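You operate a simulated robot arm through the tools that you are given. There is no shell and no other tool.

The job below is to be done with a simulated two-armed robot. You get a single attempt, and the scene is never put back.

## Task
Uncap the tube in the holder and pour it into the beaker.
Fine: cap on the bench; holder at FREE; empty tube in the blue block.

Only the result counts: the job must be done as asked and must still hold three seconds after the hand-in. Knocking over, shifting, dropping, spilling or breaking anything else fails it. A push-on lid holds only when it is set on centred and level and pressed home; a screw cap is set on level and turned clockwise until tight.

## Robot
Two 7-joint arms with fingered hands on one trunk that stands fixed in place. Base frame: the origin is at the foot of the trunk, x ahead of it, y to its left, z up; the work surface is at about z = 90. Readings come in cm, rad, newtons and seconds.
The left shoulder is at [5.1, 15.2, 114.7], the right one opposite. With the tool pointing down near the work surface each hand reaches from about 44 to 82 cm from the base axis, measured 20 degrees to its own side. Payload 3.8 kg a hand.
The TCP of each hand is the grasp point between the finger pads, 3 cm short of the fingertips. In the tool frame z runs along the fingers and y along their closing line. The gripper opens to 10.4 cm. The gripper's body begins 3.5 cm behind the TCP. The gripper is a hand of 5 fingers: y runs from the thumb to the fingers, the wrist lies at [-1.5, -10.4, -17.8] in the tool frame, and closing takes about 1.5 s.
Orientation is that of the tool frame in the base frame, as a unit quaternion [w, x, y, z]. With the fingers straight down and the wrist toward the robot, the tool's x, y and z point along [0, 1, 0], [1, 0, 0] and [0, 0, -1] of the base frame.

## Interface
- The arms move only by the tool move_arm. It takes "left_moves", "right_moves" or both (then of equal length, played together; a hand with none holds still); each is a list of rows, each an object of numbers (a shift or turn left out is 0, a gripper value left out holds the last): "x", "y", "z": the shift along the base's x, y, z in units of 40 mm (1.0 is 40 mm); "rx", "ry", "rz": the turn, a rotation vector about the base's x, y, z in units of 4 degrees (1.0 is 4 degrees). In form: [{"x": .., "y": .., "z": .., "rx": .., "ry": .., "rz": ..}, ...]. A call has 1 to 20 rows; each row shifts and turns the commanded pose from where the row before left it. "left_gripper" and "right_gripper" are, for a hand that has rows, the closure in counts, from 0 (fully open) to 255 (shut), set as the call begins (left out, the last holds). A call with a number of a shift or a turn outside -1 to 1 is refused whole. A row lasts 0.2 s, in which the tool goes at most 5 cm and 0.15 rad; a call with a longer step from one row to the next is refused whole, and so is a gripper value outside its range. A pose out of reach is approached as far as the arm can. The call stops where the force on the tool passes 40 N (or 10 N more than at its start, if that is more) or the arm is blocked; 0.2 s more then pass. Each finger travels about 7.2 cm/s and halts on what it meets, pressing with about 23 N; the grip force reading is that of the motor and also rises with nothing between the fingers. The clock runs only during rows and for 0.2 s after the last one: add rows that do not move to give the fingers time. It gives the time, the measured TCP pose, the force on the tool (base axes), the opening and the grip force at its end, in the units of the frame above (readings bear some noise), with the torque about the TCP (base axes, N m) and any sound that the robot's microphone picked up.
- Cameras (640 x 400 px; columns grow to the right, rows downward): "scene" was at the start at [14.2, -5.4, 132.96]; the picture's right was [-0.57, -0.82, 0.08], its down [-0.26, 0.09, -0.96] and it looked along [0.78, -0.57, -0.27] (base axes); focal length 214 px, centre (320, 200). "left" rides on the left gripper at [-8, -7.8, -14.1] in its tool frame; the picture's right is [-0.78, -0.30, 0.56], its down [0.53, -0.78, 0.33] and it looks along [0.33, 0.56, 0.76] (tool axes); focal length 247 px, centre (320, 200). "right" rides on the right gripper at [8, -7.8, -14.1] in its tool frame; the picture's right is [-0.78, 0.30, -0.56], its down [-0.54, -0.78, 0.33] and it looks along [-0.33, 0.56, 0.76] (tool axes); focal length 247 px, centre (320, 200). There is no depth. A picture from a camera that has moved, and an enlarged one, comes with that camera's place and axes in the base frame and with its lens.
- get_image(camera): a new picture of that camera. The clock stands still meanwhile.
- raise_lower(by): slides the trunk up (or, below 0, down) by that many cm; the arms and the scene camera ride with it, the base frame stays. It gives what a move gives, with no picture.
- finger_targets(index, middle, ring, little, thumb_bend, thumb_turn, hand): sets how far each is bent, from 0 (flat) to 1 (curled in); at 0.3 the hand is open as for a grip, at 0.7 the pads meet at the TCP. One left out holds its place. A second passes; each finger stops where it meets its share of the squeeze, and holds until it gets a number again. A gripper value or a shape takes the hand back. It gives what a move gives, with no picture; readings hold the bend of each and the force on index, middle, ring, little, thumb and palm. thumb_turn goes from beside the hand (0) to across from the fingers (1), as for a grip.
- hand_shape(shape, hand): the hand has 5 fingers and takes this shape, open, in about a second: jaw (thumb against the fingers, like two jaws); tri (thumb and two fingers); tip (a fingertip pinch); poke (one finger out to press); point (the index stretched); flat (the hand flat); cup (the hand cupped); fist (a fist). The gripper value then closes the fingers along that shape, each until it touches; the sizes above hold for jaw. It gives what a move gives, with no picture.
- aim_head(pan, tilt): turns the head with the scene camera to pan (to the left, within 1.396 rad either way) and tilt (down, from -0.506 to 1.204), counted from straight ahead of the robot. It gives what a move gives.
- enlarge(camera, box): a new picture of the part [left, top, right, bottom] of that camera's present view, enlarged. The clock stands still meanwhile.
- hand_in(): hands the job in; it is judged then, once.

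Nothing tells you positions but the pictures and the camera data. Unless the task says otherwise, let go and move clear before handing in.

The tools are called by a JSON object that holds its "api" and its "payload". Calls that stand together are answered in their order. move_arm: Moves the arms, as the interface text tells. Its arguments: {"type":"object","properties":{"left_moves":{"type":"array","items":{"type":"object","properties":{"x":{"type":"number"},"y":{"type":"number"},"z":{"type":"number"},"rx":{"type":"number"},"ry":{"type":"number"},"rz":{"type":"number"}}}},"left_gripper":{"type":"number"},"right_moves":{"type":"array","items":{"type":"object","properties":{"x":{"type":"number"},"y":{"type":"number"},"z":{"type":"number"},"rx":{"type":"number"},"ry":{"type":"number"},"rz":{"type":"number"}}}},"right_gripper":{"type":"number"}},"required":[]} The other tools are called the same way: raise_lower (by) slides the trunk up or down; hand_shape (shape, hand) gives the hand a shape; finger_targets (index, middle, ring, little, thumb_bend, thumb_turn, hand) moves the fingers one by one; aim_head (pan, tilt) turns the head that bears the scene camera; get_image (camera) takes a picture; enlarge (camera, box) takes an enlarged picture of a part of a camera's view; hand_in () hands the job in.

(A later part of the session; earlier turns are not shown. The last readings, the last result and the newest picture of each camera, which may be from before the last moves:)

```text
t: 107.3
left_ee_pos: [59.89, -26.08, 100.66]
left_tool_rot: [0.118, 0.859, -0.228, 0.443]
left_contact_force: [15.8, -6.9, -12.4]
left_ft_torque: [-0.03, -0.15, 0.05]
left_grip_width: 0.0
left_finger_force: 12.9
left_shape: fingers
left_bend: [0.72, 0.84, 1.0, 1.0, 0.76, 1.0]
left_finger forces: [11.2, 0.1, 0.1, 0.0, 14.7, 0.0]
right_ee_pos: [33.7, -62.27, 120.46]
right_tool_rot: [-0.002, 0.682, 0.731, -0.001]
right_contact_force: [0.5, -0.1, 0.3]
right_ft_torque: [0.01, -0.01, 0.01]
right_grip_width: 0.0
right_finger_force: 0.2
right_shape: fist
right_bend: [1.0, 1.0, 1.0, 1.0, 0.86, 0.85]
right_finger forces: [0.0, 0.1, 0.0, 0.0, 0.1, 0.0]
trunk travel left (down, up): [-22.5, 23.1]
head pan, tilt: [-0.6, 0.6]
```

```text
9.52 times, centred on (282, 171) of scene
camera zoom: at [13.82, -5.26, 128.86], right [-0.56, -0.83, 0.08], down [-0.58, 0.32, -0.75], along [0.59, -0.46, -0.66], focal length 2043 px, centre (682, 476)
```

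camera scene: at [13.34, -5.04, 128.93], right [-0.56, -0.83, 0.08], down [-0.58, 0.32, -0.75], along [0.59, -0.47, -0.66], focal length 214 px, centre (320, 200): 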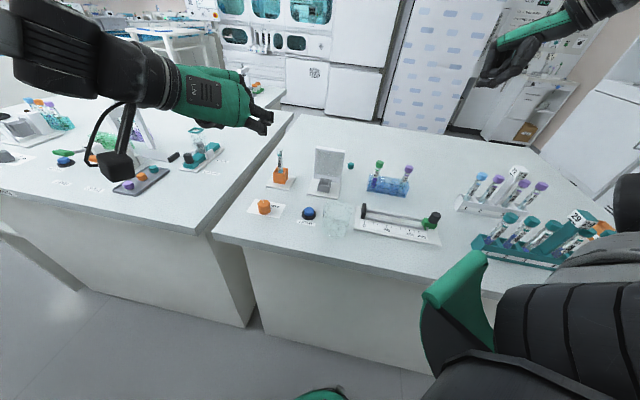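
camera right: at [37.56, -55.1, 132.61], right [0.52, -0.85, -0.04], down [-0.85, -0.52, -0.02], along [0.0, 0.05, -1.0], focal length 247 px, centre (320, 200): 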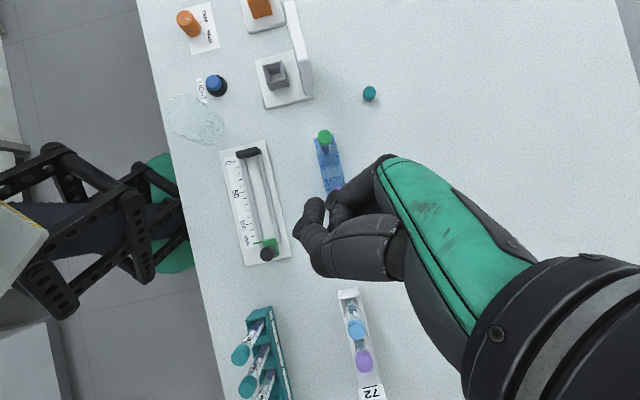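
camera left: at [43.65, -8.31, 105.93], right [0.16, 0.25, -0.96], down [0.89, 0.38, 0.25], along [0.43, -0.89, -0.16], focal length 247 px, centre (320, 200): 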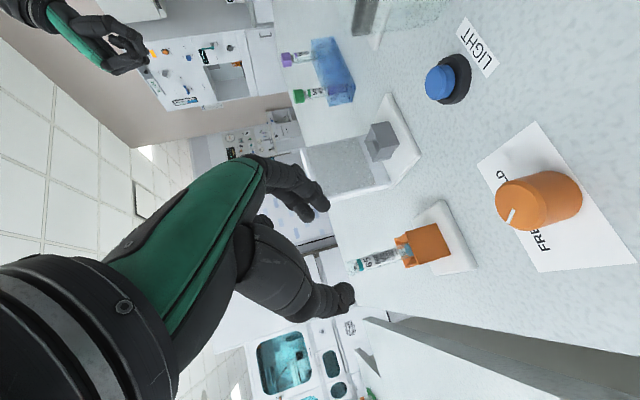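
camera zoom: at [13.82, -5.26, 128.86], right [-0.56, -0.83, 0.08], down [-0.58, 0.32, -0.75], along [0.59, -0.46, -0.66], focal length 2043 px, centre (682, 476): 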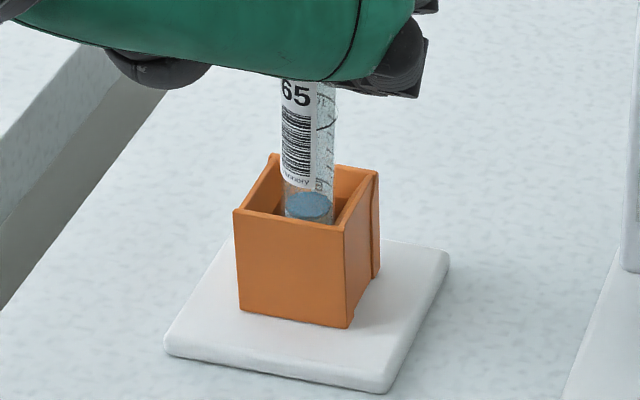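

The tube didn't come along: the curled fingers drag it sideways against the holder wall and it binds. I'll release, back away, and examine the "tip" pinch shape, which may grip a thin tube more squarely.

{"api": "hand_shape", "payload": {"hand": "left", "shape": "tri"}}

{"api": "move_arm", "payload": {"left_moves": [{"x": -0.25, "y": 0.145, "z": 0.203}, {"x": -0.25, "y": 0.145, "z": 0.203}, {"x": -0.25, "y": 0.145, "z": 0.203}, {"x": -0.25, "y": 0.145, "z": 0.203}, {"x": -0.25, "y": 0.145, "z": 0.203}, {"x": -0.25, "y": 0.145, "z": 0.203}, {}]}}

{"api": "hand_shape", "payload": {"hand": "left", "shape": "tip"}}

{"api": "enlarge", "payload": {"camera": "left", "box": [200, 130, 440, 330]}}

{"api": "move_arm", "payload": {"left_moves": [{}, {}, {}, {}, {}, {}, {}, {}, {}], "left_gripper": 230}}

{"api": "enlarge", "payload": {"camera": "left", "box": [200, 130, 440, 330]}}

{"api": "enlarge", "payload": {"camera": "scene", "box": [240, 110, 320, 190]}}

```text
t: 108.2
left_ee_pos: [59.31, -26.02, 101.0]
left_tool_rot: [0.119, 0.858, -0.229, 0.445]
left_contact_force: [0.8, 0.7, 0.5]
left_ft_torque: [0.01, -0.03, 0.0]
left_grip_width: 10.33
left_finger_force: 0.0
left_shape: tri
left_bend: [0.3, 0.3, 0.99, 0.99, 0.3, 0.98]
left_finger forces: [0.0, 0.1, 0.0, 0.1, 0.1, 0.0]
right_ee_pos: [33.17, -62.2, 120.73]
right_tool_rot: [0.0, 0.681, 0.732, 0.0]
right_contact_force: [-0.5, -0.9, 0.2]
right_ft_torque: [0.01, 0.0, 0.01]
right_grip_width: 0.02
right_finger_force: 0.1
right_shape: fist
right_bend: [1.0, 1.0, 1.0, 1.0, 0.86, 0.85]
right_finger forces: [0.0, 0.0, 0.0, 0.0, 0.1, 0.0]
trunk travel left (down, up): [-22.5, 23.1]
head pan, tilt: [-0.6, 0.6]
```

```text
t: 109.8
left_ee_pos: [53.4, -22.56, 106.01]
left_tool_rot: [0.12, 0.857, -0.23, 0.445]
left_contact_force: [1.7, -0.2, -0.4]
left_ft_torque: [0.01, 0.0, -0.02]
left_grip_width: 10.37
left_finger_force: 0.0
left_shape: tri
left_bend: [0.3, 0.3, 0.99, 0.99, 0.3, 0.98]
left_finger forces: [0.1, 0.0, 0.0, 0.1, 0.0, 0.0]
right_ee_pos: [33.43, -62.14, 120.75]
right_tool_rot: [0.0, 0.682, 0.731, 0.0]
right_contact_force: [-0.8, 0.0, -0.2]
right_ft_torque: [0.01, -0.04, -0.01]
right_grip_width: 0.0
right_finger_force: 0.1
right_shape: fist
right_bend: [1.0, 1.0, 1.0, 1.0, 0.86, 0.85]
right_finger forces: [0.1, 0.0, 0.0, 0.1, 0.0, 0.0]
trunk travel left (down, up): [-22.5, 23.1]
head pan, tilt: [-0.6, 0.6]
```

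```text
t: 110.7
left_ee_pos: [53.4, -22.56, 105.85]
left_tool_rot: [0.119, 0.857, -0.229, 0.446]
left_contact_force: [0.1, 0.0, -0.5]
left_ft_torque: [0.01, -0.02, -0.01]
left_grip_width: 10.39
left_finger_force: 0.2
left_shape: tip
left_bend: [0.3, 0.98, 0.99, 0.99, 0.3, 0.98]
left_finger forces: [0.0, 0.1, 0.0, 0.0, 0.1, 0.0]
right_ee_pos: [33.32, -62.1, 120.78]
right_tool_rot: [0.0, 0.682, 0.731, -0.001]
right_contact_force: [0.5, -0.2, 0.0]
right_ft_torque: [0.01, -0.03, -0.01]
right_grip_width: 0.0
right_finger_force: 0.0
right_shape: fist
right_bend: [1.0, 1.0, 1.0, 1.0, 0.86, 0.85]
right_finger forces: [0.0, 0.0, 0.0, 0.0, 0.0, 0.1]
trunk travel left (down, up): [-22.5, 23.1]
head pan, tilt: [-0.6, 0.6]
```

```text
2.00 times, centred on (320, 230) of left
camera zoom: at [43.26, -7.78, 107.58], right [0.16, 0.25, -0.96], down [0.89, 0.38, 0.25], along [0.43, -0.89, -0.16], focal length 494 px, centre (320, 140)
```

zoom: 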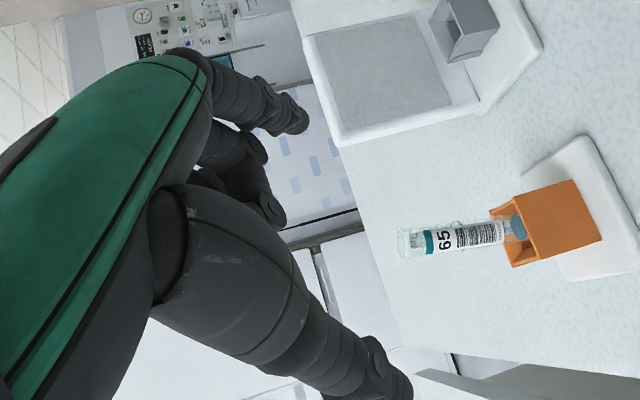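

```text
t: 112.7
left_ee_pos: [53.48, -22.57, 105.98]
left_tool_rot: [0.119, 0.857, -0.23, 0.445]
left_contact_force: [0.0, 0.5, 0.1]
left_ft_torque: [-0.02, 0.03, 0.04]
left_grip_width: 1.02
left_finger_force: 0.1
left_shape: tip
left_bend: [0.71, 0.98, 0.99, 0.99, 0.73, 1.0]
left_finger forces: [0.1, 0.0, 0.0, 0.0, 0.1, 0.0]
right_ee_pos: [33.22, -62.06, 120.83]
right_tool_rot: [0.0, 0.682, 0.731, 0.001]
right_contact_force: [0.3, 0.1, -0.4]
right_ft_torque: [0.01, 0.02, 0.03]
right_grip_width: 0.01
right_finger_force: 0.0
right_shape: fist
right_bend: [1.0, 1.0, 1.0, 1.0, 0.86, 0.85]
right_finger forces: [0.0, 0.1, 0.0, 0.0, 0.0, 0.1]
trunk travel left (down, up): [-22.5, 23.1]
head pan, tilt: [-0.6, 0.6]
```

```text
2.00 times, centred on (320, 230) of left
camera zoom: at [43.27, -7.78, 107.58], right [0.16, 0.25, -0.96], down [0.89, 0.38, 0.25], along [0.43, -0.89, -0.16], focal length 494 px, centre (320, 140)
```

zoom: 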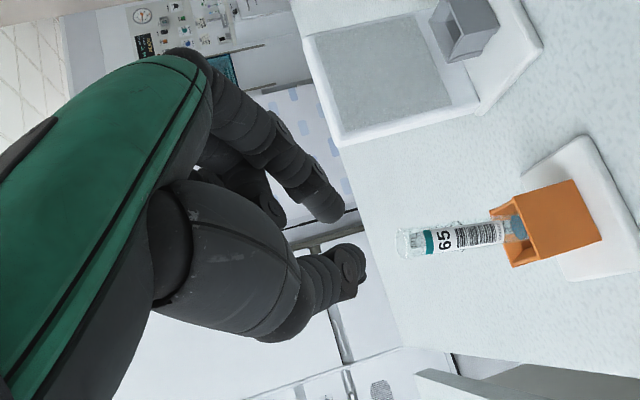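

```text
5.00 times, centred on (280, 150) of scene
camera zoom: at [13.34, -5.05, 128.93], right [-0.56, -0.83, 0.08], down [-0.58, 0.32, -0.75], along [0.59, -0.47, -0.66], focal length 1072 px, centre (520, 450)
```

zoom: 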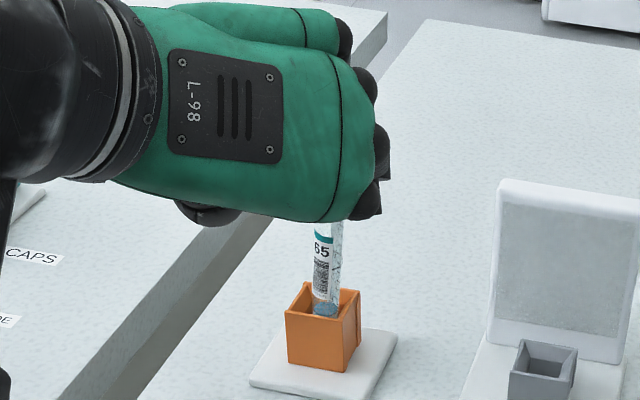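

I now see the fingertips form a "V", so a side grip drags the tube sideways in the holder; a top-down grip presses only radially. New plan: right hand lifts the tube from above, passes it in mid-air to the left hand (side grip, mouth free) for pouring, then takes it back from above for the block. First the left hand retreats and levels out.

{"api": "hand_shape", "payload": {"hand": "left", "shape": "tri"}}

{"api": "move_arm", "payload": {"left_moves": [{"x": -0.264, "y": 0.458, "z": 0.222, "rx": -0.486, "ry": -0.842}, {"x": -0.264, "y": 0.458, "z": 0.222, "rx": -0.486, "ry": -0.842}, {"x": -0.264, "y": 0.458, "z": 0.222, "rx": -0.486, "ry": -0.842}, {"x": -0.264, "y": 0.458, "z": 0.222, "rx": -0.486, "ry": -0.842}, {"x": -0.264, "y": 0.458, "z": 0.222, "rx": -0.486, "ry": -0.842}, {"x": -0.264, "y": 0.458, "z": 0.222, "rx": -0.486, "ry": -0.842}, {"x": -0.264, "y": 0.458, "z": 0.222, "rx": -0.486, "ry": -0.842}, {"x": -0.264, "y": 0.458, "z": 0.222, "rx": -0.486, "ry": -0.842}, {"x": -0.264, "y": 0.458, "z": 0.222, "rx": -0.486, "ry": -0.842}, {}, {}]}}

{"api": "hand_shape", "payload": {"hand": "right", "shape": "tri"}}

{"api": "get_image", "payload": {"camera": "scene"}}

```text
t: 113.6
left_ee_pos: [53.29, -22.58, 105.97]
left_tool_rot: [0.119, 0.857, -0.229, 0.446]
left_contact_force: [-0.1, 0.0, -0.4]
left_ft_torque: [-0.01, 0.02, 0.02]
left_grip_width: 10.36
left_finger_force: 0.0
left_shape: tri
left_bend: [0.3, 0.3, 0.99, 0.99, 0.3, 0.98]
left_finger forces: [0.1, 0.0, 0.0, 0.0, 0.1, 0.0]
right_ee_pos: [33.17, -62.07, 120.79]
right_tool_rot: [0.001, 0.682, 0.731, 0.0]
right_contact_force: [-0.2, 0.0, -0.1]
right_ft_torque: [0.0, -0.02, 0.03]
right_grip_width: 0.01
right_finger_force: 0.1
right_shape: fist
right_bend: [1.0, 1.0, 1.0, 1.0, 0.86, 0.85]
right_finger forces: [0.0, 0.0, 0.0, 0.1, 0.1, 0.0]
trunk travel left (down, up): [-22.5, 23.1]
head pan, tilt: [-0.6, 0.6]
```

```text
t: 116.0
left_ee_pos: [42.42, -6.6, 122.71]
left_tool_rot: [0.181, 0.687, -0.184, 0.679]
left_contact_force: [-0.4, -0.3, -0.2]
left_ft_torque: [-0.03, -0.01, 0.0]
left_grip_width: 10.38
left_finger_force: 0.0
left_shape: tri
left_bend: [0.3, 0.3, 0.99, 0.99, 0.3, 0.98]
left_finger forces: [0.0, 0.0, 0.1, 0.0, 0.0, 0.1]
left hand out of reach, approached as far as the arm can: row 6, 7, 8, 9
right_ee_pos: [33.29, -62.06, 120.75]
right_tool_rot: [0.0, 0.682, 0.731, 0.0]
right_contact_force: [0.3, 0.1, 0.6]
right_ft_torque: [-0.01, -0.03, 0.01]
right_grip_width: 0.0
right_finger_force: 0.0
right_shape: fist
right_bend: [1.0, 1.0, 1.0, 1.0, 0.86, 0.85]
right_finger forces: [0.1, 0.0, 0.1, 0.0, 0.0, 0.0]
trunk travel left (down, up): [-22.5, 23.1]
head pan, tilt: [-0.6, 0.6]
```

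```text
t: 116.9
left_ee_pos: [42.58, -6.72, 122.75]
left_tool_rot: [0.181, 0.688, -0.184, 0.679]
left_contact_force: [0.0, -0.6, 0.8]
left_ft_torque: [0.01, -0.04, 0.02]
left_grip_width: 10.36
left_finger_force: 0.0
left_shape: tri
left_bend: [0.3, 0.3, 0.99, 0.99, 0.3, 0.98]
left_finger forces: [0.0, 0.0, 0.0, 0.0, 0.1, 0.0]
right_ee_pos: [33.32, -62.05, 120.79]
right_tool_rot: [0.0, 0.681, 0.732, -0.001]
right_contact_force: [0.4, -0.5, -1.0]
right_ft_torque: [0.0, 0.03, -0.01]
right_grip_width: 10.35
right_finger_force: 0.0
right_shape: tri
right_bend: [0.3, 0.3, 0.99, 0.99, 0.3, 0.97]
right_finger forces: [0.0, 0.0, 0.0, 0.1, 0.1, 0.1]
trunk travel left (down, up): [-22.5, 23.1]
head pan, tilt: [-0.6, 0.6]
```

```text
taken
camera scene: at [13.34, -5.04, 128.93], right [-0.56, -0.83, 0.08], down [-0.58, 0.32, -0.75], along [0.59, -0.47, -0.66], focal length 214 px, centre (320, 200)
```

scene: 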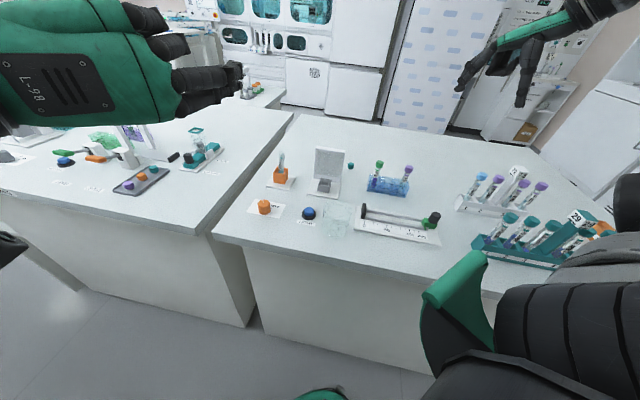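

{"api": "enlarge", "payload": {"camera": "scene", "box": [262, 140, 302, 192]}}

{"api": "enlarge", "payload": {"camera": "scene", "box": [255, 150, 345, 225]}}

```text
7.69 times, centred on (282, 166) of scene
camera zoom: at [13.34, -5.04, 128.93], right [-0.56, -0.83, 0.08], down [-0.58, 0.32, -0.75], along [0.59, -0.47, -0.66], focal length 1650 px, centre (612, 462)
```

zoom: 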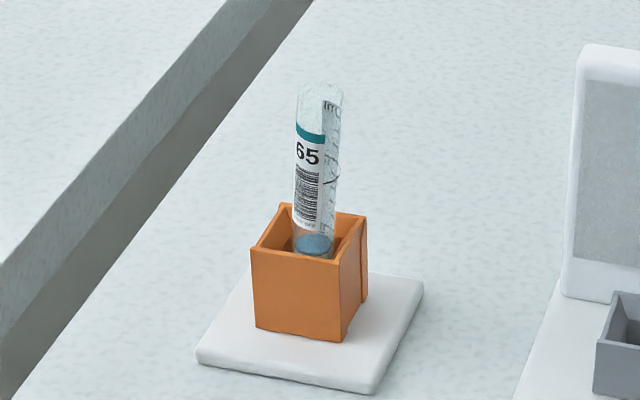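

```text
5.33 times, centred on (300, 188) of scene
camera zoom: at [13.34, -5.04, 128.93], right [-0.56, -0.83, 0.08], down [-0.58, 0.32, -0.75], along [0.59, -0.47, -0.66], focal length 1144 px, centre (427, 267)
```

zoom: 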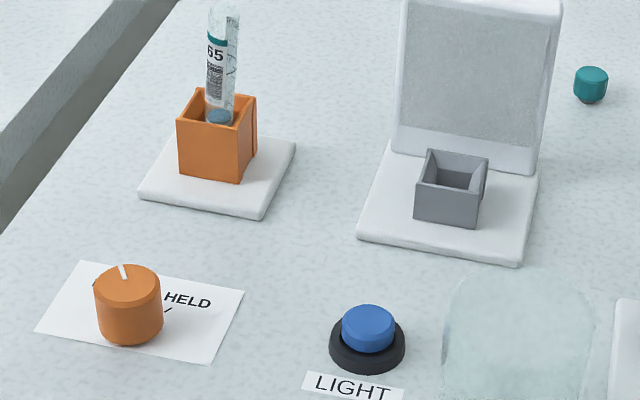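

The tube leans slightly but stands; mouth near (60.4, -27.6, 100.4). Bringing the right hand above it, tool straight down, yawed so its wrist is to the back-right.

{"api": "move_arm", "payload": {"right_moves": [{"z": 0.2}, {"x": 0.484, "y": 0.616, "z": -0.17, "rz": 1}, {"x": 0.484, "y": 0.616, "z": -0.17, "rz": 1}, {"x": 0.484, "y": 0.616, "z": -0.17, "rz": 1}, {"x": 0.484, "y": 0.616, "z": -0.17, "rz": 1}, {"x": 0.484, "y": 0.616, "z": -0.17, "rz": 1}, {"x": 0.484, "y": 0.616, "z": -0.17, "rz": 1}, {"x": 0.484, "y": 0.616, "z": -0.17, "rz": 1}, {"x": 0.484, "y": 0.616, "z": -0.17, "rz": 1}, {"x": 0.484, "y": 0.616, "z": -0.17, "rz": 1}, {"x": 0.484, "y": 0.616, "z": -0.17, "rz": 1}, {"x": 0.484, "y": 0.616, "z": -0.17, "rz": 1}, {"x": 0.484, "y": 0.616, "z": -0.17, "rz": 1}, {"x": 0.484, "y": 0.616, "z": -0.17, "rz": 1}, {"x": 0.484, "y": 0.616, "z": -0.17, "rz": 1}, {}, {}], "right_gripper": 110}}

{"api": "get_image", "payload": {"camera": "right"}}

{"api": "enlarge", "payload": {"camera": "scene", "box": [240, 100, 330, 190]}}

```text
t: 120.5
left_ee_pos: [42.54, -6.54, 122.79]
left_tool_rot: [0.181, 0.688, -0.185, 0.678]
left_contact_force: [-0.2, 0.4, 1.0]
left_ft_torque: [0.03, -0.04, 0.02]
left_grip_width: 10.39
left_finger_force: 0.0
left_shape: tri
left_bend: [0.3, 0.3, 0.99, 0.99, 0.3, 0.98]
left_finger forces: [0.0, 0.1, 0.1, 0.0, 0.0, 0.0]
right_ee_pos: [60.39, -27.6, 112.19]
right_tool_rot: [0.0, 0.258, 0.966, 0.0]
right_contact_force: [0.2, 0.3, -0.1]
right_ft_torque: [-0.02, 0.01, 0.02]
right_grip_width: 5.96
right_finger_force: 0.2
right_shape: tri
right_bend: [0.74, 0.42, 0.99, 0.99, 0.66, 1.0]
right_finger forces: [0.0, 0.0, 0.0, 0.0, 0.0, 0.0]
trunk travel left (down, up): [-22.5, 23.1]
head pan, tilt: [-0.6, 0.6]
```

```text
taken
camera right: at [49.48, -30.49, 126.28], right [0.82, -0.13, 0.56], down [0.08, -0.94, -0.33], along [0.57, 0.31, -0.76], focal length 247 px, centre (320, 200)
```

right: 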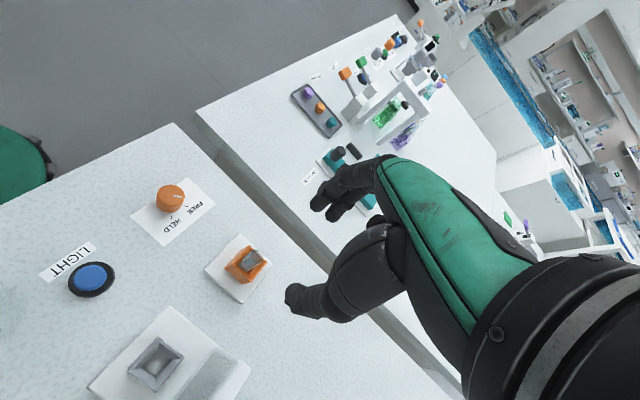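

```text
4.44 times, centred on (285, 145) of scene
camera zoom: at [13.35, -5.03, 128.93], right [-0.56, -0.83, 0.08], down [-0.58, 0.32, -0.75], along [0.59, -0.47, -0.66], focal length 953 px, centre (476, 444)
```

zoom: 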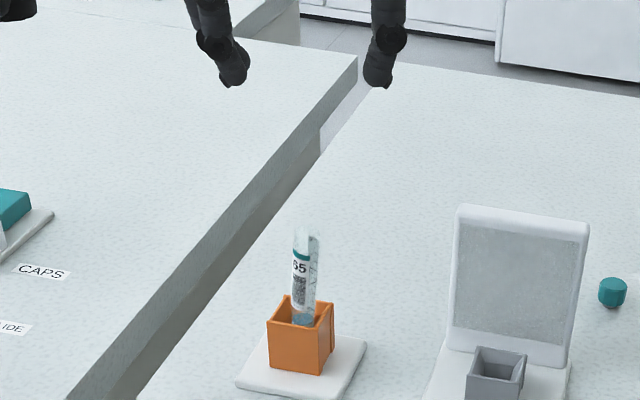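

{"api": "enlarge", "payload": {"camera": "right", "box": [205, 220, 325, 320]}}

```text
4.00 times, centred on (265, 270) of right
camera zoom: at [49.48, -30.49, 126.28], right [0.82, -0.13, 0.56], down [0.08, -0.94, -0.33], along [0.57, 0.31, -0.76], focal length 988 px, centre (540, -80)
```

zoom: 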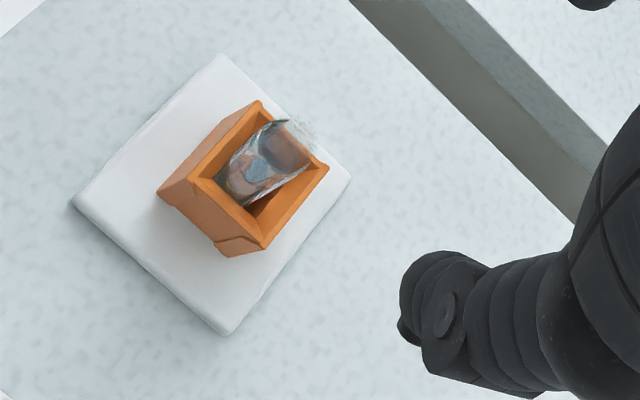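

{"api": "move_arm", "payload": {"right_moves": [{"x": -0.06, "y": 0.05, "z": -0.6}, {"x": -0.06, "y": 0.05, "z": -0.6}, {"z": -0.6}, {"z": -0.1}, {}, {}]}}

{"api": "enlarge", "payload": {"camera": "right", "box": [225, 170, 385, 300]}}

{"api": "enlarge", "payload": {"camera": "scene", "box": [255, 115, 315, 190]}}

```text
t: 121.9
left_ee_pos: [42.54, -6.61, 122.94]
left_tool_rot: [0.18, 0.688, -0.184, 0.678]
left_contact_force: [0.4, 0.5, 0.2]
left_ft_torque: [0.01, 0.01, 0.01]
left_grip_width: 10.38
left_finger_force: 0.1
left_shape: tri
left_bend: [0.3, 0.3, 0.99, 0.99, 0.3, 0.98]
left_finger forces: [0.0, 0.0, 0.0, 0.1, 0.0, 0.0]
right_ee_pos: [59.94, -27.32, 104.5]
right_tool_rot: [0.0, 0.259, 0.966, 0.0]
right_contact_force: [0.2, -0.7, 0.6]
right_ft_torque: [-0.01, -0.03, 0.05]
right_grip_width: 5.95
right_finger_force: 0.0
right_shape: tri
right_bend: [0.74, 0.42, 0.99, 0.99, 0.66, 1.0]
right_finger forces: [0.0, 0.1, 0.0, 0.0, 0.0, 0.0]
trunk travel left (down, up): [-22.5, 23.1]
head pan, tilt: [-0.6, 0.6]
```

```text
3.08 times, centred on (305, 235) of right
camera zoom: at [48.94, -30.12, 118.64], right [0.82, -0.13, 0.56], down [0.08, -0.94, -0.33], along [0.57, 0.31, -0.76], focal length 760 px, centre (366, 92)
```

zoom: 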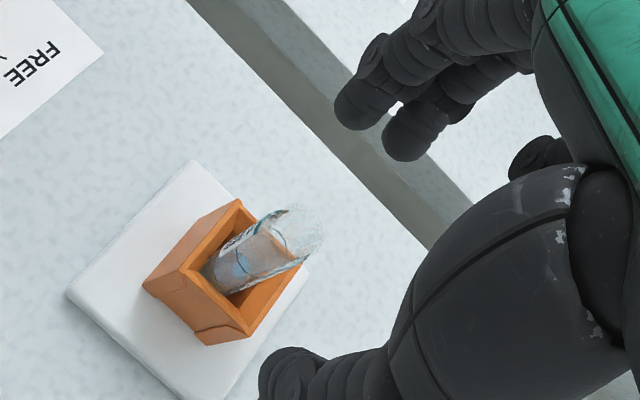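

```text
5.33 times, centred on (285, 152) of scene
camera zoom: at [13.35, -5.03, 128.93], right [-0.56, -0.83, 0.08], down [-0.58, 0.32, -0.75], along [0.59, -0.47, -0.66], focal length 1144 px, centre (507, 453)
```

zoom: 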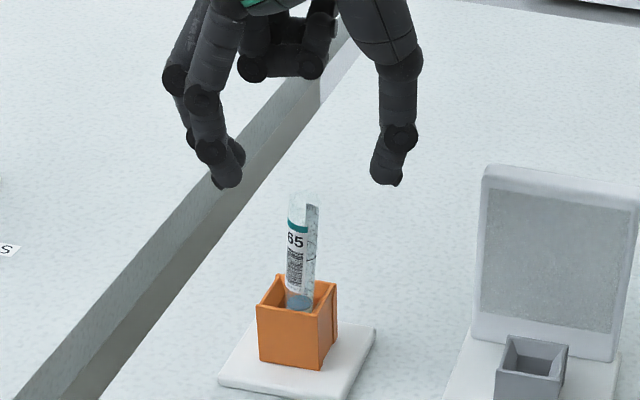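

The tube leans about 8° toward the robot. I'll yaw the hand back so its thumb closes along x, which will push the tube upright as it grips.

{"api": "move_arm", "payload": {"right_moves": [{"z": 0.3, "rz": -1}, {"rz": -1}, {"rz": -1}, {"rz": -1}, {"rz": -1}, {"rz": -1}, {"rz": -1}, {"rz": -1}, {"rz": -1}, {"rz": -1}, {"rz": -1}, {"rz": -1}, {"rz": -1}, {"rz": -1}, {"rz": -1}, {"x": 0.12, "y": 0.05}, {"z": -0.3}, {}, {}]}}

{"api": "enlarge", "payload": {"camera": "right", "box": [225, 170, 385, 300]}}

{"api": "enlarge", "payload": {"camera": "scene", "box": [255, 115, 315, 190]}}

```text
t: 125.9
left_ee_pos: [42.37, -6.58, 122.82]
left_tool_rot: [0.181, 0.688, -0.185, 0.678]
left_contact_force: [0.4, -0.2, -0.3]
left_ft_torque: [0.02, 0.03, 0.04]
left_grip_width: 10.38
left_finger_force: 0.0
left_shape: tri
left_bend: [0.3, 0.3, 0.99, 0.99, 0.3, 0.98]
left_finger forces: [0.1, 0.0, 0.0, 0.1, 0.1, 0.0]
right_ee_pos: [60.24, -27.09, 104.48]
right_tool_rot: [0.0, 0.707, 0.707, 0.001]
right_contact_force: [0.1, -0.7, -0.4]
right_ft_torque: [0.05, -0.03, -0.03]
right_grip_width: 5.93
right_finger_force: 0.1
right_shape: tri
right_bend: [0.74, 0.42, 0.99, 0.99, 0.66, 1.0]
right_finger forces: [0.0, 0.0, 0.0, 0.0, 0.0, 0.1]
trunk travel left (down, up): [-22.5, 23.1]
head pan, tilt: [-0.6, 0.6]
```

```text
3.08 times, centred on (305, 235) of right
camera zoom: at [52.5, -19.21, 118.64], right [0.3, -0.78, 0.56], down [-0.78, -0.54, -0.33], along [0.56, -0.33, -0.76], focal length 760 px, centre (366, 92)
```

zoom: 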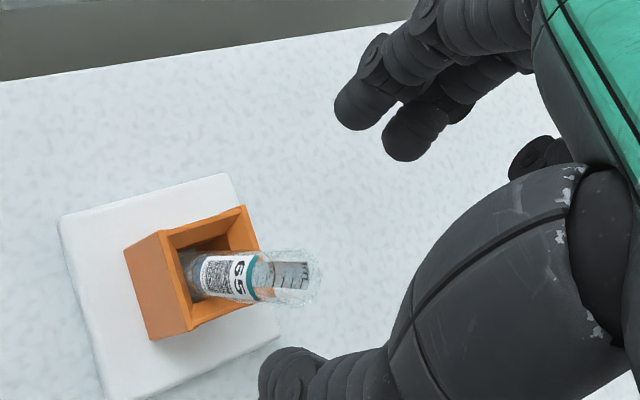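

```text
5.33 times, centred on (285, 152) of scene
camera zoom: at [13.35, -5.02, 128.93], right [-0.56, -0.83, 0.08], down [-0.58, 0.32, -0.75], along [0.59, -0.47, -0.66], focal length 1144 px, centre (507, 453)
```

zoom: 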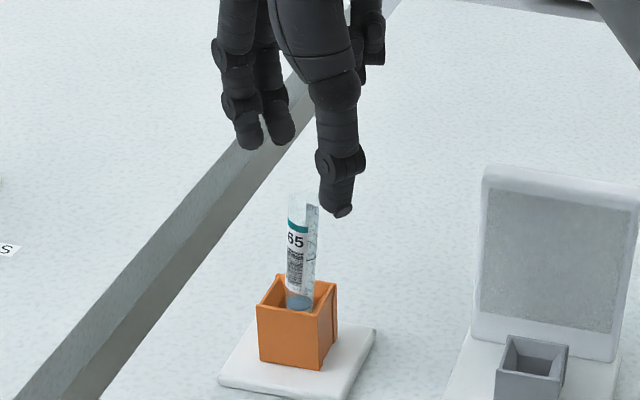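

{"api": "move_arm", "payload": {"right_moves": [{"x": 0.05, "y": -0.04, "z": -0.2}, {"z": -0.2}, {"z": -0.25}, {}, {}]}}

{"api": "enlarge", "payload": {"camera": "right", "box": [225, 170, 385, 300]}}

{"api": "enlarge", "payload": {"camera": "scene", "box": [255, 125, 315, 190]}}

```text
t: 127.1
left_ee_pos: [42.44, -6.57, 122.78]
left_tool_rot: [0.181, 0.688, -0.184, 0.679]
left_contact_force: [-1.2, -0.1, 0.0]
left_ft_torque: [0.01, 0.01, -0.01]
left_grip_width: 10.39
left_finger_force: 0.0
left_shape: tri
left_bend: [0.3, 0.3, 0.99, 0.99, 0.3, 0.98]
left_finger forces: [0.0, 0.1, 0.0, 0.1, 0.1, 0.0]
right_ee_pos: [60.43, -27.23, 101.8]
right_tool_rot: [0.0, 0.707, 0.707, 0.0]
right_contact_force: [-0.8, 0.0, -0.7]
right_ft_torque: [-0.03, 0.03, 0.01]
right_grip_width: 5.95
right_finger_force: 0.0
right_shape: tri
right_bend: [0.74, 0.42, 0.99, 0.99, 0.66, 1.0]
right_finger forces: [0.1, 0.0, 0.1, 0.0, 0.0, 0.0]
trunk travel left (down, up): [-22.5, 23.1]
head pan, tilt: [-0.6, 0.6]
```

```text
3.08 times, centred on (305, 235) of right
camera zoom: at [52.67, -19.39, 116.01], right [0.3, -0.78, 0.56], down [-0.78, -0.54, -0.33], along [0.56, -0.33, -0.76], focal length 760 px, centre (366, 92)
```

zoom: 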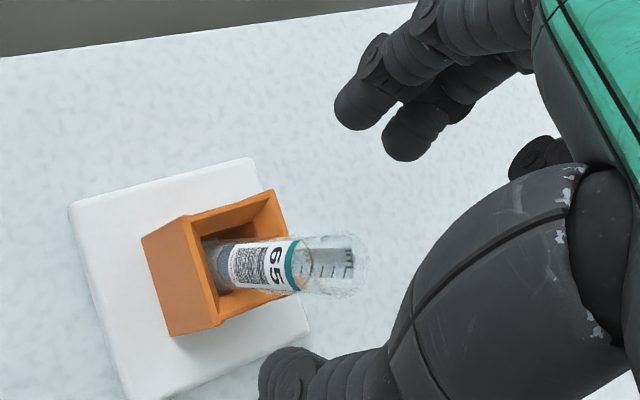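

```text
6.15 times, centred on (285, 158) of scene
camera zoom: at [13.35, -5.02, 128.93], right [-0.56, -0.83, 0.08], down [-0.58, 0.32, -0.75], along [0.59, -0.47, -0.66], focal length 1320 px, centre (535, 462)
```

zoom: 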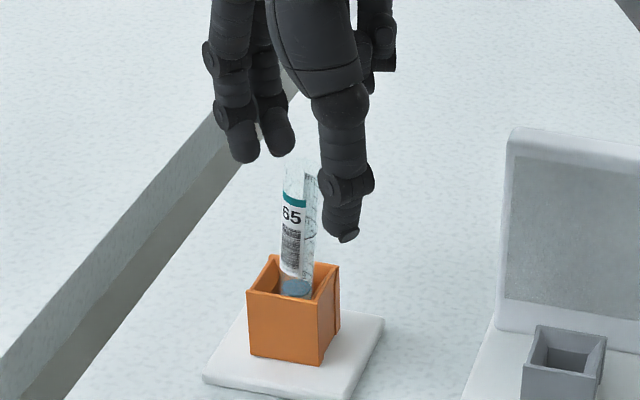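

Thumb and fingers straddle the tube's top. Closing.

{"api": "move_arm", "payload": {"right_moves": [{}, {}, {}, {}, {}, {}, {}, {}, {}], "right_gripper": 255}}

{"api": "enlarge", "payload": {"camera": "right", "box": [225, 170, 385, 300]}}

{"api": "enlarge", "payload": {"camera": "scene", "box": [255, 125, 315, 190]}}

```text
t: 129.1
left_ee_pos: [42.59, -6.55, 122.75]
left_tool_rot: [0.181, 0.688, -0.185, 0.678]
left_contact_force: [0.2, -0.3, -0.2]
left_ft_torque: [0.03, 0.03, -0.01]
left_grip_width: 10.33
left_finger_force: 0.1
left_shape: tri
left_bend: [0.3, 0.3, 0.99, 0.99, 0.3, 0.98]
left_finger forces: [0.1, 0.1, 0.0, 0.0, 0.1, 0.0]
right_ee_pos: [60.49, -27.25, 101.77]
right_tool_rot: [0.0, 0.707, 0.707, 0.001]
right_contact_force: [0.1, -0.5, -0.2]
right_ft_torque: [0.02, -0.06, 0.0]
right_grip_width: 0.27
right_finger_force: 22.9
right_shape: tri
right_bend: [0.72, 0.7, 1.0, 1.0, 0.73, 1.0]
right_finger forces: [13.7, 0.0, 0.1, 0.0, 20.2, 0.0]
trunk travel left (down, up): [-22.5, 23.1]
head pan, tilt: [-0.6, 0.6]
```

```text
3.08 times, centred on (305, 235) of right
camera zoom: at [52.68, -19.38, 116.01], right [0.3, -0.78, 0.56], down [-0.78, -0.54, -0.33], along [0.56, -0.33, -0.76], focal length 760 px, centre (366, 92)
```

zoom: 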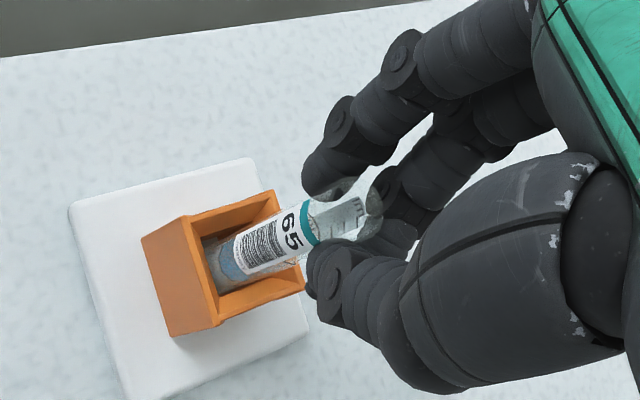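

```text
6.15 times, centred on (285, 158) of scene
camera zoom: at [13.36, -5.02, 128.93], right [-0.56, -0.83, 0.08], down [-0.58, 0.32, -0.75], along [0.59, -0.47, -0.66], focal length 1320 px, centre (535, 462)
```

zoom: 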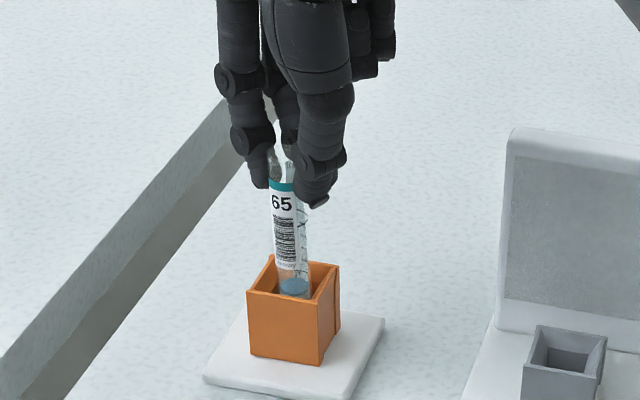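

Gripped with almost no side force. Lifting slowly.

{"api": "move_arm", "payload": {"right_moves": [{"z": 0.06}, {"z": 0.06}, {"z": 0.06}, {"z": 0.06}, {}]}}

{"api": "enlarge", "payload": {"camera": "scene", "box": [255, 125, 315, 190]}}

```text
t: 130.3
left_ee_pos: [42.54, -6.59, 122.83]
left_tool_rot: [0.181, 0.688, -0.184, 0.678]
left_contact_force: [1.1, 0.4, 0.6]
left_ft_torque: [0.02, -0.04, -0.03]
left_grip_width: 10.36
left_finger_force: 0.1
left_shape: tri
left_bend: [0.3, 0.3, 0.99, 0.99, 0.3, 0.98]
left_finger forces: [0.1, 0.1, 0.0, 0.0, 0.1, 0.0]
right_ee_pos: [60.65, -27.24, 102.87]
right_tool_rot: [0.0, 0.706, 0.708, 0.0]
right_contact_force: [-0.3, -0.4, -0.7]
right_ft_torque: [0.01, -0.02, 0.01]
right_grip_width: 0.25
right_finger_force: 22.7
right_shape: tri
right_bend: [0.72, 0.7, 1.0, 1.0, 0.73, 1.0]
right_finger forces: [13.8, 0.0, 0.0, 0.0, 20.1, 0.1]
trunk travel left (down, up): [-22.5, 23.1]
head pan, tilt: [-0.6, 0.6]
```

```text
6.15 times, centred on (285, 158) of scene
camera zoom: at [13.35, -5.02, 128.93], right [-0.56, -0.83, 0.08], down [-0.58, 0.32, -0.75], along [0.59, -0.47, -0.66], focal length 1320 px, centre (535, 462)
```

zoom: 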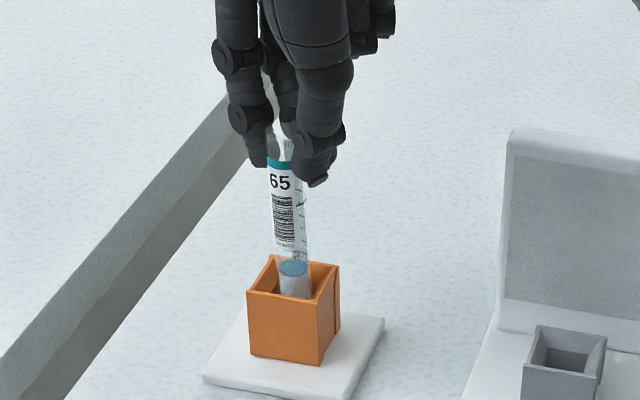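

The tube is coming out cleanly. Continuing straight up.

{"api": "move_arm", "payload": {"right_moves": [{"z": 0.15}, {"z": 0.2}, {"z": 0.25}, {"z": 0.25}, {"z": 0.3}, {"z": 0.3}, {"z": 0.3}, {"z": 0.3}, {}]}}

{"api": "enlarge", "payload": {"camera": "scene", "box": [245, 90, 325, 190]}}

{"api": "get_image", "payload": {"camera": "right"}}

```text
t: 132.3
left_ee_pos: [42.49, -6.62, 122.7]
left_tool_rot: [0.18, 0.688, -0.184, 0.678]
left_contact_force: [-0.2, 0.3, 0.3]
left_ft_torque: [0.02, -0.01, -0.01]
left_grip_width: 10.39
left_finger_force: 0.0
left_shape: tri
left_bend: [0.3, 0.3, 0.99, 0.99, 0.3, 0.98]
left_finger forces: [0.0, 0.1, 0.0, 0.0, 0.0, 0.1]
right_ee_pos: [60.68, -27.25, 111.05]
right_tool_rot: [0.0, 0.707, 0.707, 0.0]
right_contact_force: [-0.1, 0.1, -0.3]
right_ft_torque: [-0.01, -0.01, 0.01]
right_grip_width: 0.32
right_finger_force: 23.2
right_shape: tri
right_bend: [0.71, 0.7, 1.0, 1.0, 0.74, 1.0]
right_finger forces: [13.5, 0.1, 0.0, 0.1, 20.7, 0.1]
trunk travel left (down, up): [-22.5, 23.1]
head pan, tilt: [-0.6, 0.6]
```

```text
4.00 times, centred on (285, 140) of scene
camera zoom: at [13.35, -5.04, 128.93], right [-0.56, -0.83, 0.08], down [-0.58, 0.32, -0.75], along [0.59, -0.47, -0.66], focal length 858 px, centre (460, 440)
```

zoom: 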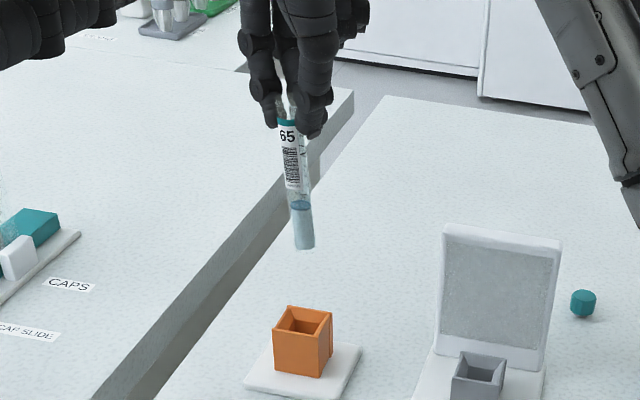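

```text
taken
camera right: at [52.78, -19.37, 125.23], right [0.3, -0.78, 0.56], down [-0.78, -0.54, -0.33], along [0.56, -0.33, -0.76], focal length 247 px, centre (320, 200)
```

right: 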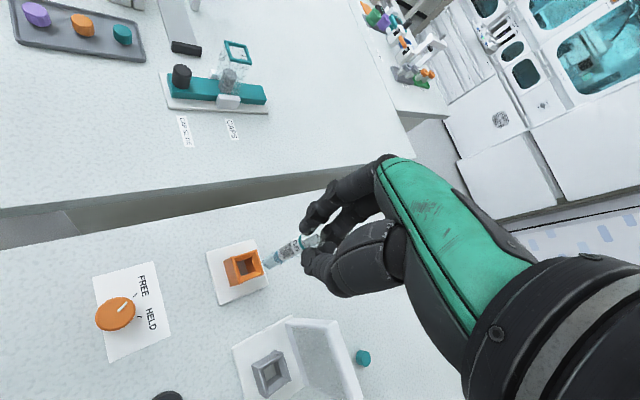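

The tube is out, with light-blue liquid in its lower third (tube about 10 cm long). Now I'll carry it to a mid-air handover point near (52, -28), yawing the right hand to make room for the left.

{"api": "move_arm", "payload": {"right_moves": [{"x": -0.145, "y": -0.0125, "z": 0.117, "rz": 1}, {"x": -0.145, "y": -0.0125, "z": 0.117, "rz": 1}, {"x": -0.145, "y": -0.0125, "z": 0.117, "rz": 1}, {"x": -0.145, "y": -0.0125, "z": 0.117, "rz": 1}, {"x": -0.145, "y": -0.0125, "z": 0.117, "rz": 1}, {"x": -0.145, "y": -0.0125, "z": 0.117, "rz": 1}, {"x": -0.145, "y": -0.0125, "z": 0.117, "rz": 1}, {"x": -0.145, "y": -0.0125, "z": 0.117, "rz": 1}, {"x": -0.145, "y": -0.0125, "z": 0.117, "rz": 1}, {"x": -0.145, "y": -0.0125, "z": 0.117, "rz": 1}, {"x": -0.145, "y": -0.0125, "z": 0.117, "rz": 1}, {"x": -0.145, "y": -0.0125, "z": 0.117, "rz": 1}, {"x": -0.145, "y": -0.0125, "z": 0.117, "rz": 1}, {"x": -0.145, "y": -0.0125, "z": 0.117, "rz": 1}, {"x": -0.145, "y": -0.0125, "z": 0.117, "rz": 1}, {}, {}]}}

{"api": "get_image", "payload": {"camera": "left"}}

{"api": "enlarge", "payload": {"camera": "scene", "box": [230, 60, 350, 160]}}

{"api": "enlarge", "payload": {"camera": "right", "box": [225, 170, 385, 300]}}

```text
t: 135.9
left_ee_pos: [42.54, -6.62, 122.78]
left_tool_rot: [0.18, 0.688, -0.185, 0.678]
left_contact_force: [0.2, 0.0, -1.0]
left_ft_torque: [0.0, 0.0, 0.0]
left_grip_width: 10.38
left_finger_force: 0.1
left_shape: tri
left_bend: [0.3, 0.3, 0.99, 0.99, 0.3, 0.98]
left_finger forces: [0.0, 0.1, 0.0, 0.0, 0.1, 0.1]
right_ee_pos: [51.93, -28.08, 118.11]
right_tool_rot: [0.001, 0.258, 0.966, -0.001]
right_contact_force: [0.2, 0.0, -0.1]
right_ft_torque: [0.02, 0.01, -0.01]
right_grip_width: 0.29
right_finger_force: 23.5
right_shape: tri
right_bend: [0.71, 0.7, 1.0, 1.0, 0.74, 1.0]
right_finger forces: [13.6, 0.0, 0.0, 0.1, 20.8, 0.1]
trunk travel left (down, up): [-22.5, 23.1]
head pan, tilt: [-0.6, 0.6]
```

```text
taken
camera left: at [34.01, 7.19, 115.02], right [0.62, -0.01, -0.78], down [0.68, 0.5, 0.53], along [0.39, -0.86, 0.32], focal length 247 px, centre (320, 200)
```

left: 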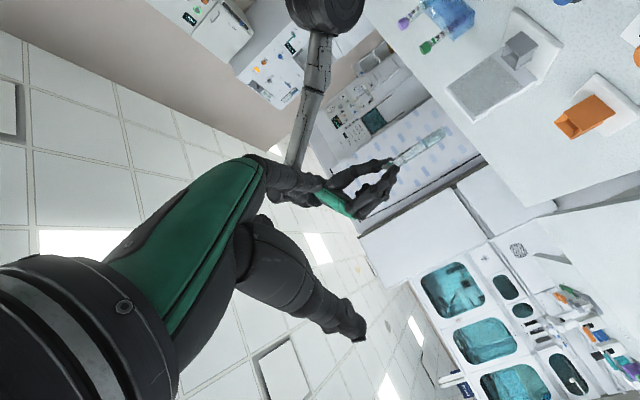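

```text
4.00 times, centred on (290, 110) of scene
camera zoom: at [13.35, -5.03, 128.93], right [-0.56, -0.83, 0.08], down [-0.58, 0.32, -0.75], along [0.59, -0.47, -0.66], focal length 858 px, centre (440, 560)
```

zoom: 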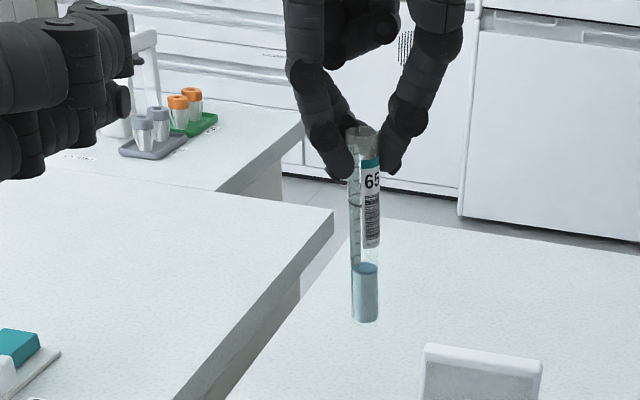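

```text
3.08 times, centred on (305, 235) of right
camera zoom: at [41.0, -30.86, 132.3], right [0.82, -0.13, 0.56], down [0.08, -0.94, -0.33], along [0.57, 0.31, -0.76], focal length 760 px, centre (366, 92)
```

zoom: 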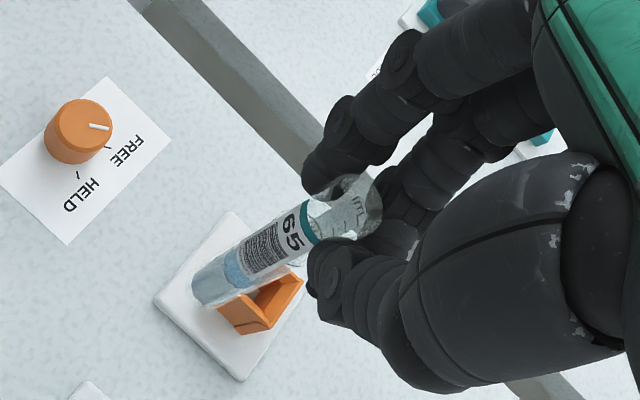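

The tube hangs nearly vertical from the right hand. Left hand now moves to a pre-approach point 8 cm short of the tube, level, at the tube's mid-height.

{"api": "move_arm", "payload": {"left_moves": [{"x": 0.025, "y": -0.654, "z": -0.45}, {"x": 0.025, "y": -0.654, "z": -0.45}, {"x": 0.025, "y": -0.654, "z": -0.45}, {"x": 0.025, "y": -0.654, "z": -0.45}, {"x": 0.025, "y": -0.654, "z": -0.45}, {"x": 0.025, "y": -0.654, "z": -0.45}, {}, {}], "left_gripper": 110}}

{"api": "enlarge", "payload": {"camera": "left", "box": [200, 110, 460, 310]}}

{"api": "enlarge", "payload": {"camera": "scene", "box": [210, 60, 350, 170]}}

```text
t: 137.7
left_ee_pos: [43.21, -19.58, 123.01]
left_tool_rot: [0.18, 0.689, -0.185, 0.678]
left_contact_force: [0.2, 0.7, -0.7]
left_ft_torque: [-0.03, 0.0, -0.01]
left_grip_width: 5.97
left_finger_force: 0.1
left_shape: tri
left_bend: [0.74, 0.42, 0.99, 0.99, 0.66, 1.0]
left_finger forces: [0.0, 0.1, 0.0, 0.1, 0.0, 0.1]
left hand out of reach, approached as far as the arm can: row 1, 2, 3, 4, 5, 6
right_ee_pos: [51.88, -28.06, 118.07]
right_tool_rot: [0.0, 0.259, 0.966, 0.0]
right_contact_force: [-0.6, 0.2, -0.3]
right_ft_torque: [0.0, 0.01, -0.03]
right_grip_width: 0.29
right_finger_force: 22.7
right_shape: tri
right_bend: [0.71, 0.7, 1.0, 1.0, 0.74, 1.0]
right_finger forces: [13.4, 0.0, 0.0, 0.0, 20.8, 0.0]
trunk travel left (down, up): [-22.5, 23.1]
head pan, tilt: [-0.6, 0.6]
```

```text
2.00 times, centred on (330, 210) of left
camera zoom: at [34.66, -5.78, 115.3], right [0.62, -0.01, -0.78], down [0.68, 0.5, 0.53], along [0.39, -0.86, 0.32], focal length 494 px, centre (300, 180)
```

zoom: 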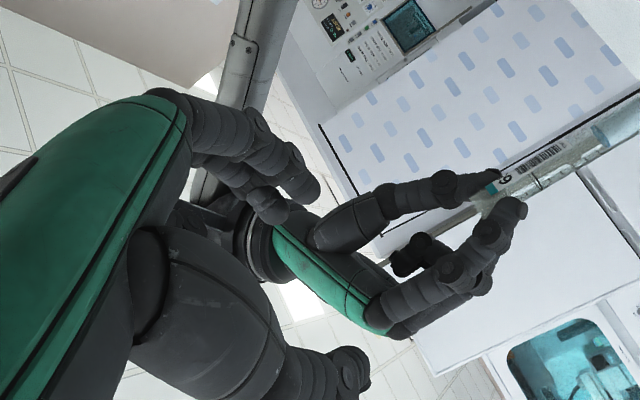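

```text
3.64 times, centred on (280, 115) of scene
camera zoom: at [13.35, -5.03, 128.93], right [-0.56, -0.83, 0.08], down [-0.58, 0.32, -0.75], along [0.59, -0.47, -0.66], focal length 780 px, centre (466, 509)
```

zoom: 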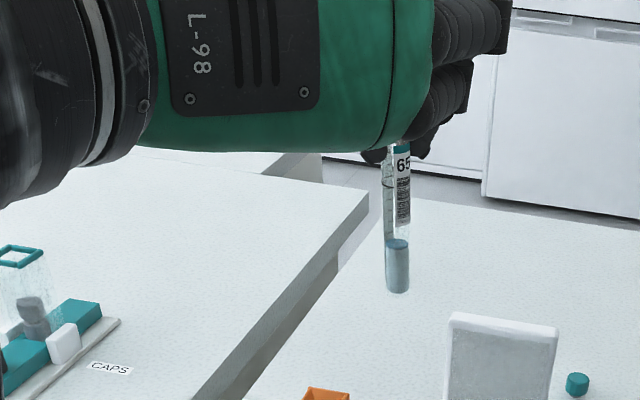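

The left arm can't go that low with the hand level, so I'll raise the right hand (and tube) about 11 cm instead.

{"api": "move_arm", "payload": {"right_moves": [{"z": 0.3}, {"z": 0.5}, {"z": 0.5}, {"z": 0.5}, {"z": 0.5}, {"z": 0.42}, {}, {}]}}

{"api": "enlarge", "payload": {"camera": "left", "box": [200, 110, 460, 310]}}

{"api": "enlarge", "payload": {"camera": "scene", "box": [210, 10, 350, 120]}}

{"api": "enlarge", "payload": {"camera": "right", "box": [195, 170, 385, 320]}}

```text
t: 139.5
left_ee_pos: [43.04, -19.51, 122.98]
left_tool_rot: [0.18, 0.688, -0.185, 0.678]
left_contact_force: [-0.7, 0.1, 0.1]
left_ft_torque: [-0.02, -0.05, -0.01]
left_grip_width: 5.97
left_finger_force: 0.1
left_shape: tri
left_bend: [0.74, 0.42, 0.99, 0.99, 0.66, 1.0]
left_finger forces: [0.0, 0.0, 0.0, 0.0, 0.1, 0.0]
right_ee_pos: [51.85, -27.91, 129.09]
right_tool_rot: [0.0, 0.259, 0.966, 0.0]
right_contact_force: [0.8, 0.6, 0.0]
right_ft_torque: [0.01, -0.01, -0.01]
right_grip_width: 0.26
right_finger_force: 22.9
right_shape: tri
right_bend: [0.71, 0.7, 1.0, 1.0, 0.74, 1.0]
right_finger forces: [13.4, 0.0, 0.0, 0.0, 20.8, 0.0]
trunk travel left (down, up): [-22.5, 23.1]
head pan, tilt: [-0.6, 0.6]
```

```text
2.00 times, centred on (330, 210) of left
camera zoom: at [34.66, -5.77, 115.3], right [0.62, -0.01, -0.78], down [0.68, 0.5, 0.53], along [0.39, -0.86, 0.32], focal length 494 px, centre (300, 180)
```

zoom: 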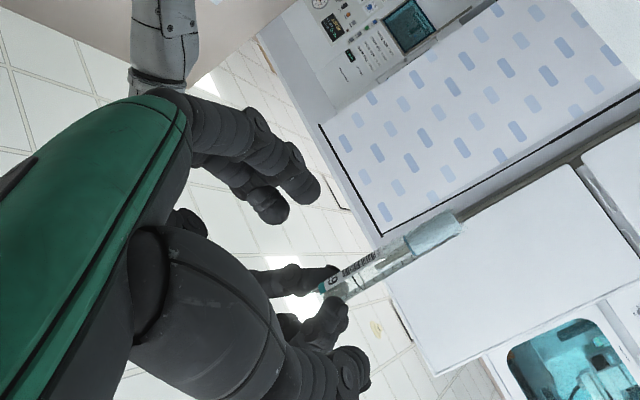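

```text
3.64 times, centred on (280, 65) of scene
camera zoom: at [13.35, -5.03, 128.93], right [-0.56, -0.83, 0.08], down [-0.58, 0.32, -0.75], along [0.59, -0.47, -0.66], focal length 780 px, centre (466, 691)
```

zoom: 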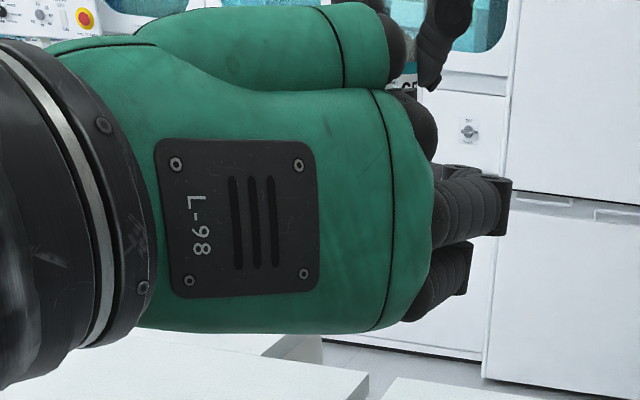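

```text
2.67 times, centred on (290, 245) of right
camera zoom: at [41.02, -30.83, 143.18], right [0.82, -0.13, 0.56], down [0.08, -0.94, -0.33], along [0.57, 0.31, -0.76], focal length 659 px, centre (400, 80)
```

zoom: 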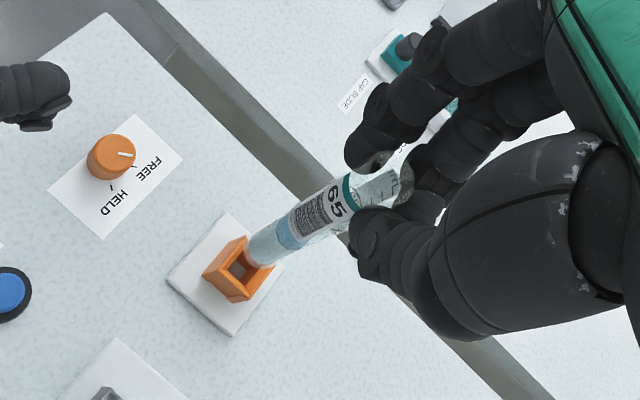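

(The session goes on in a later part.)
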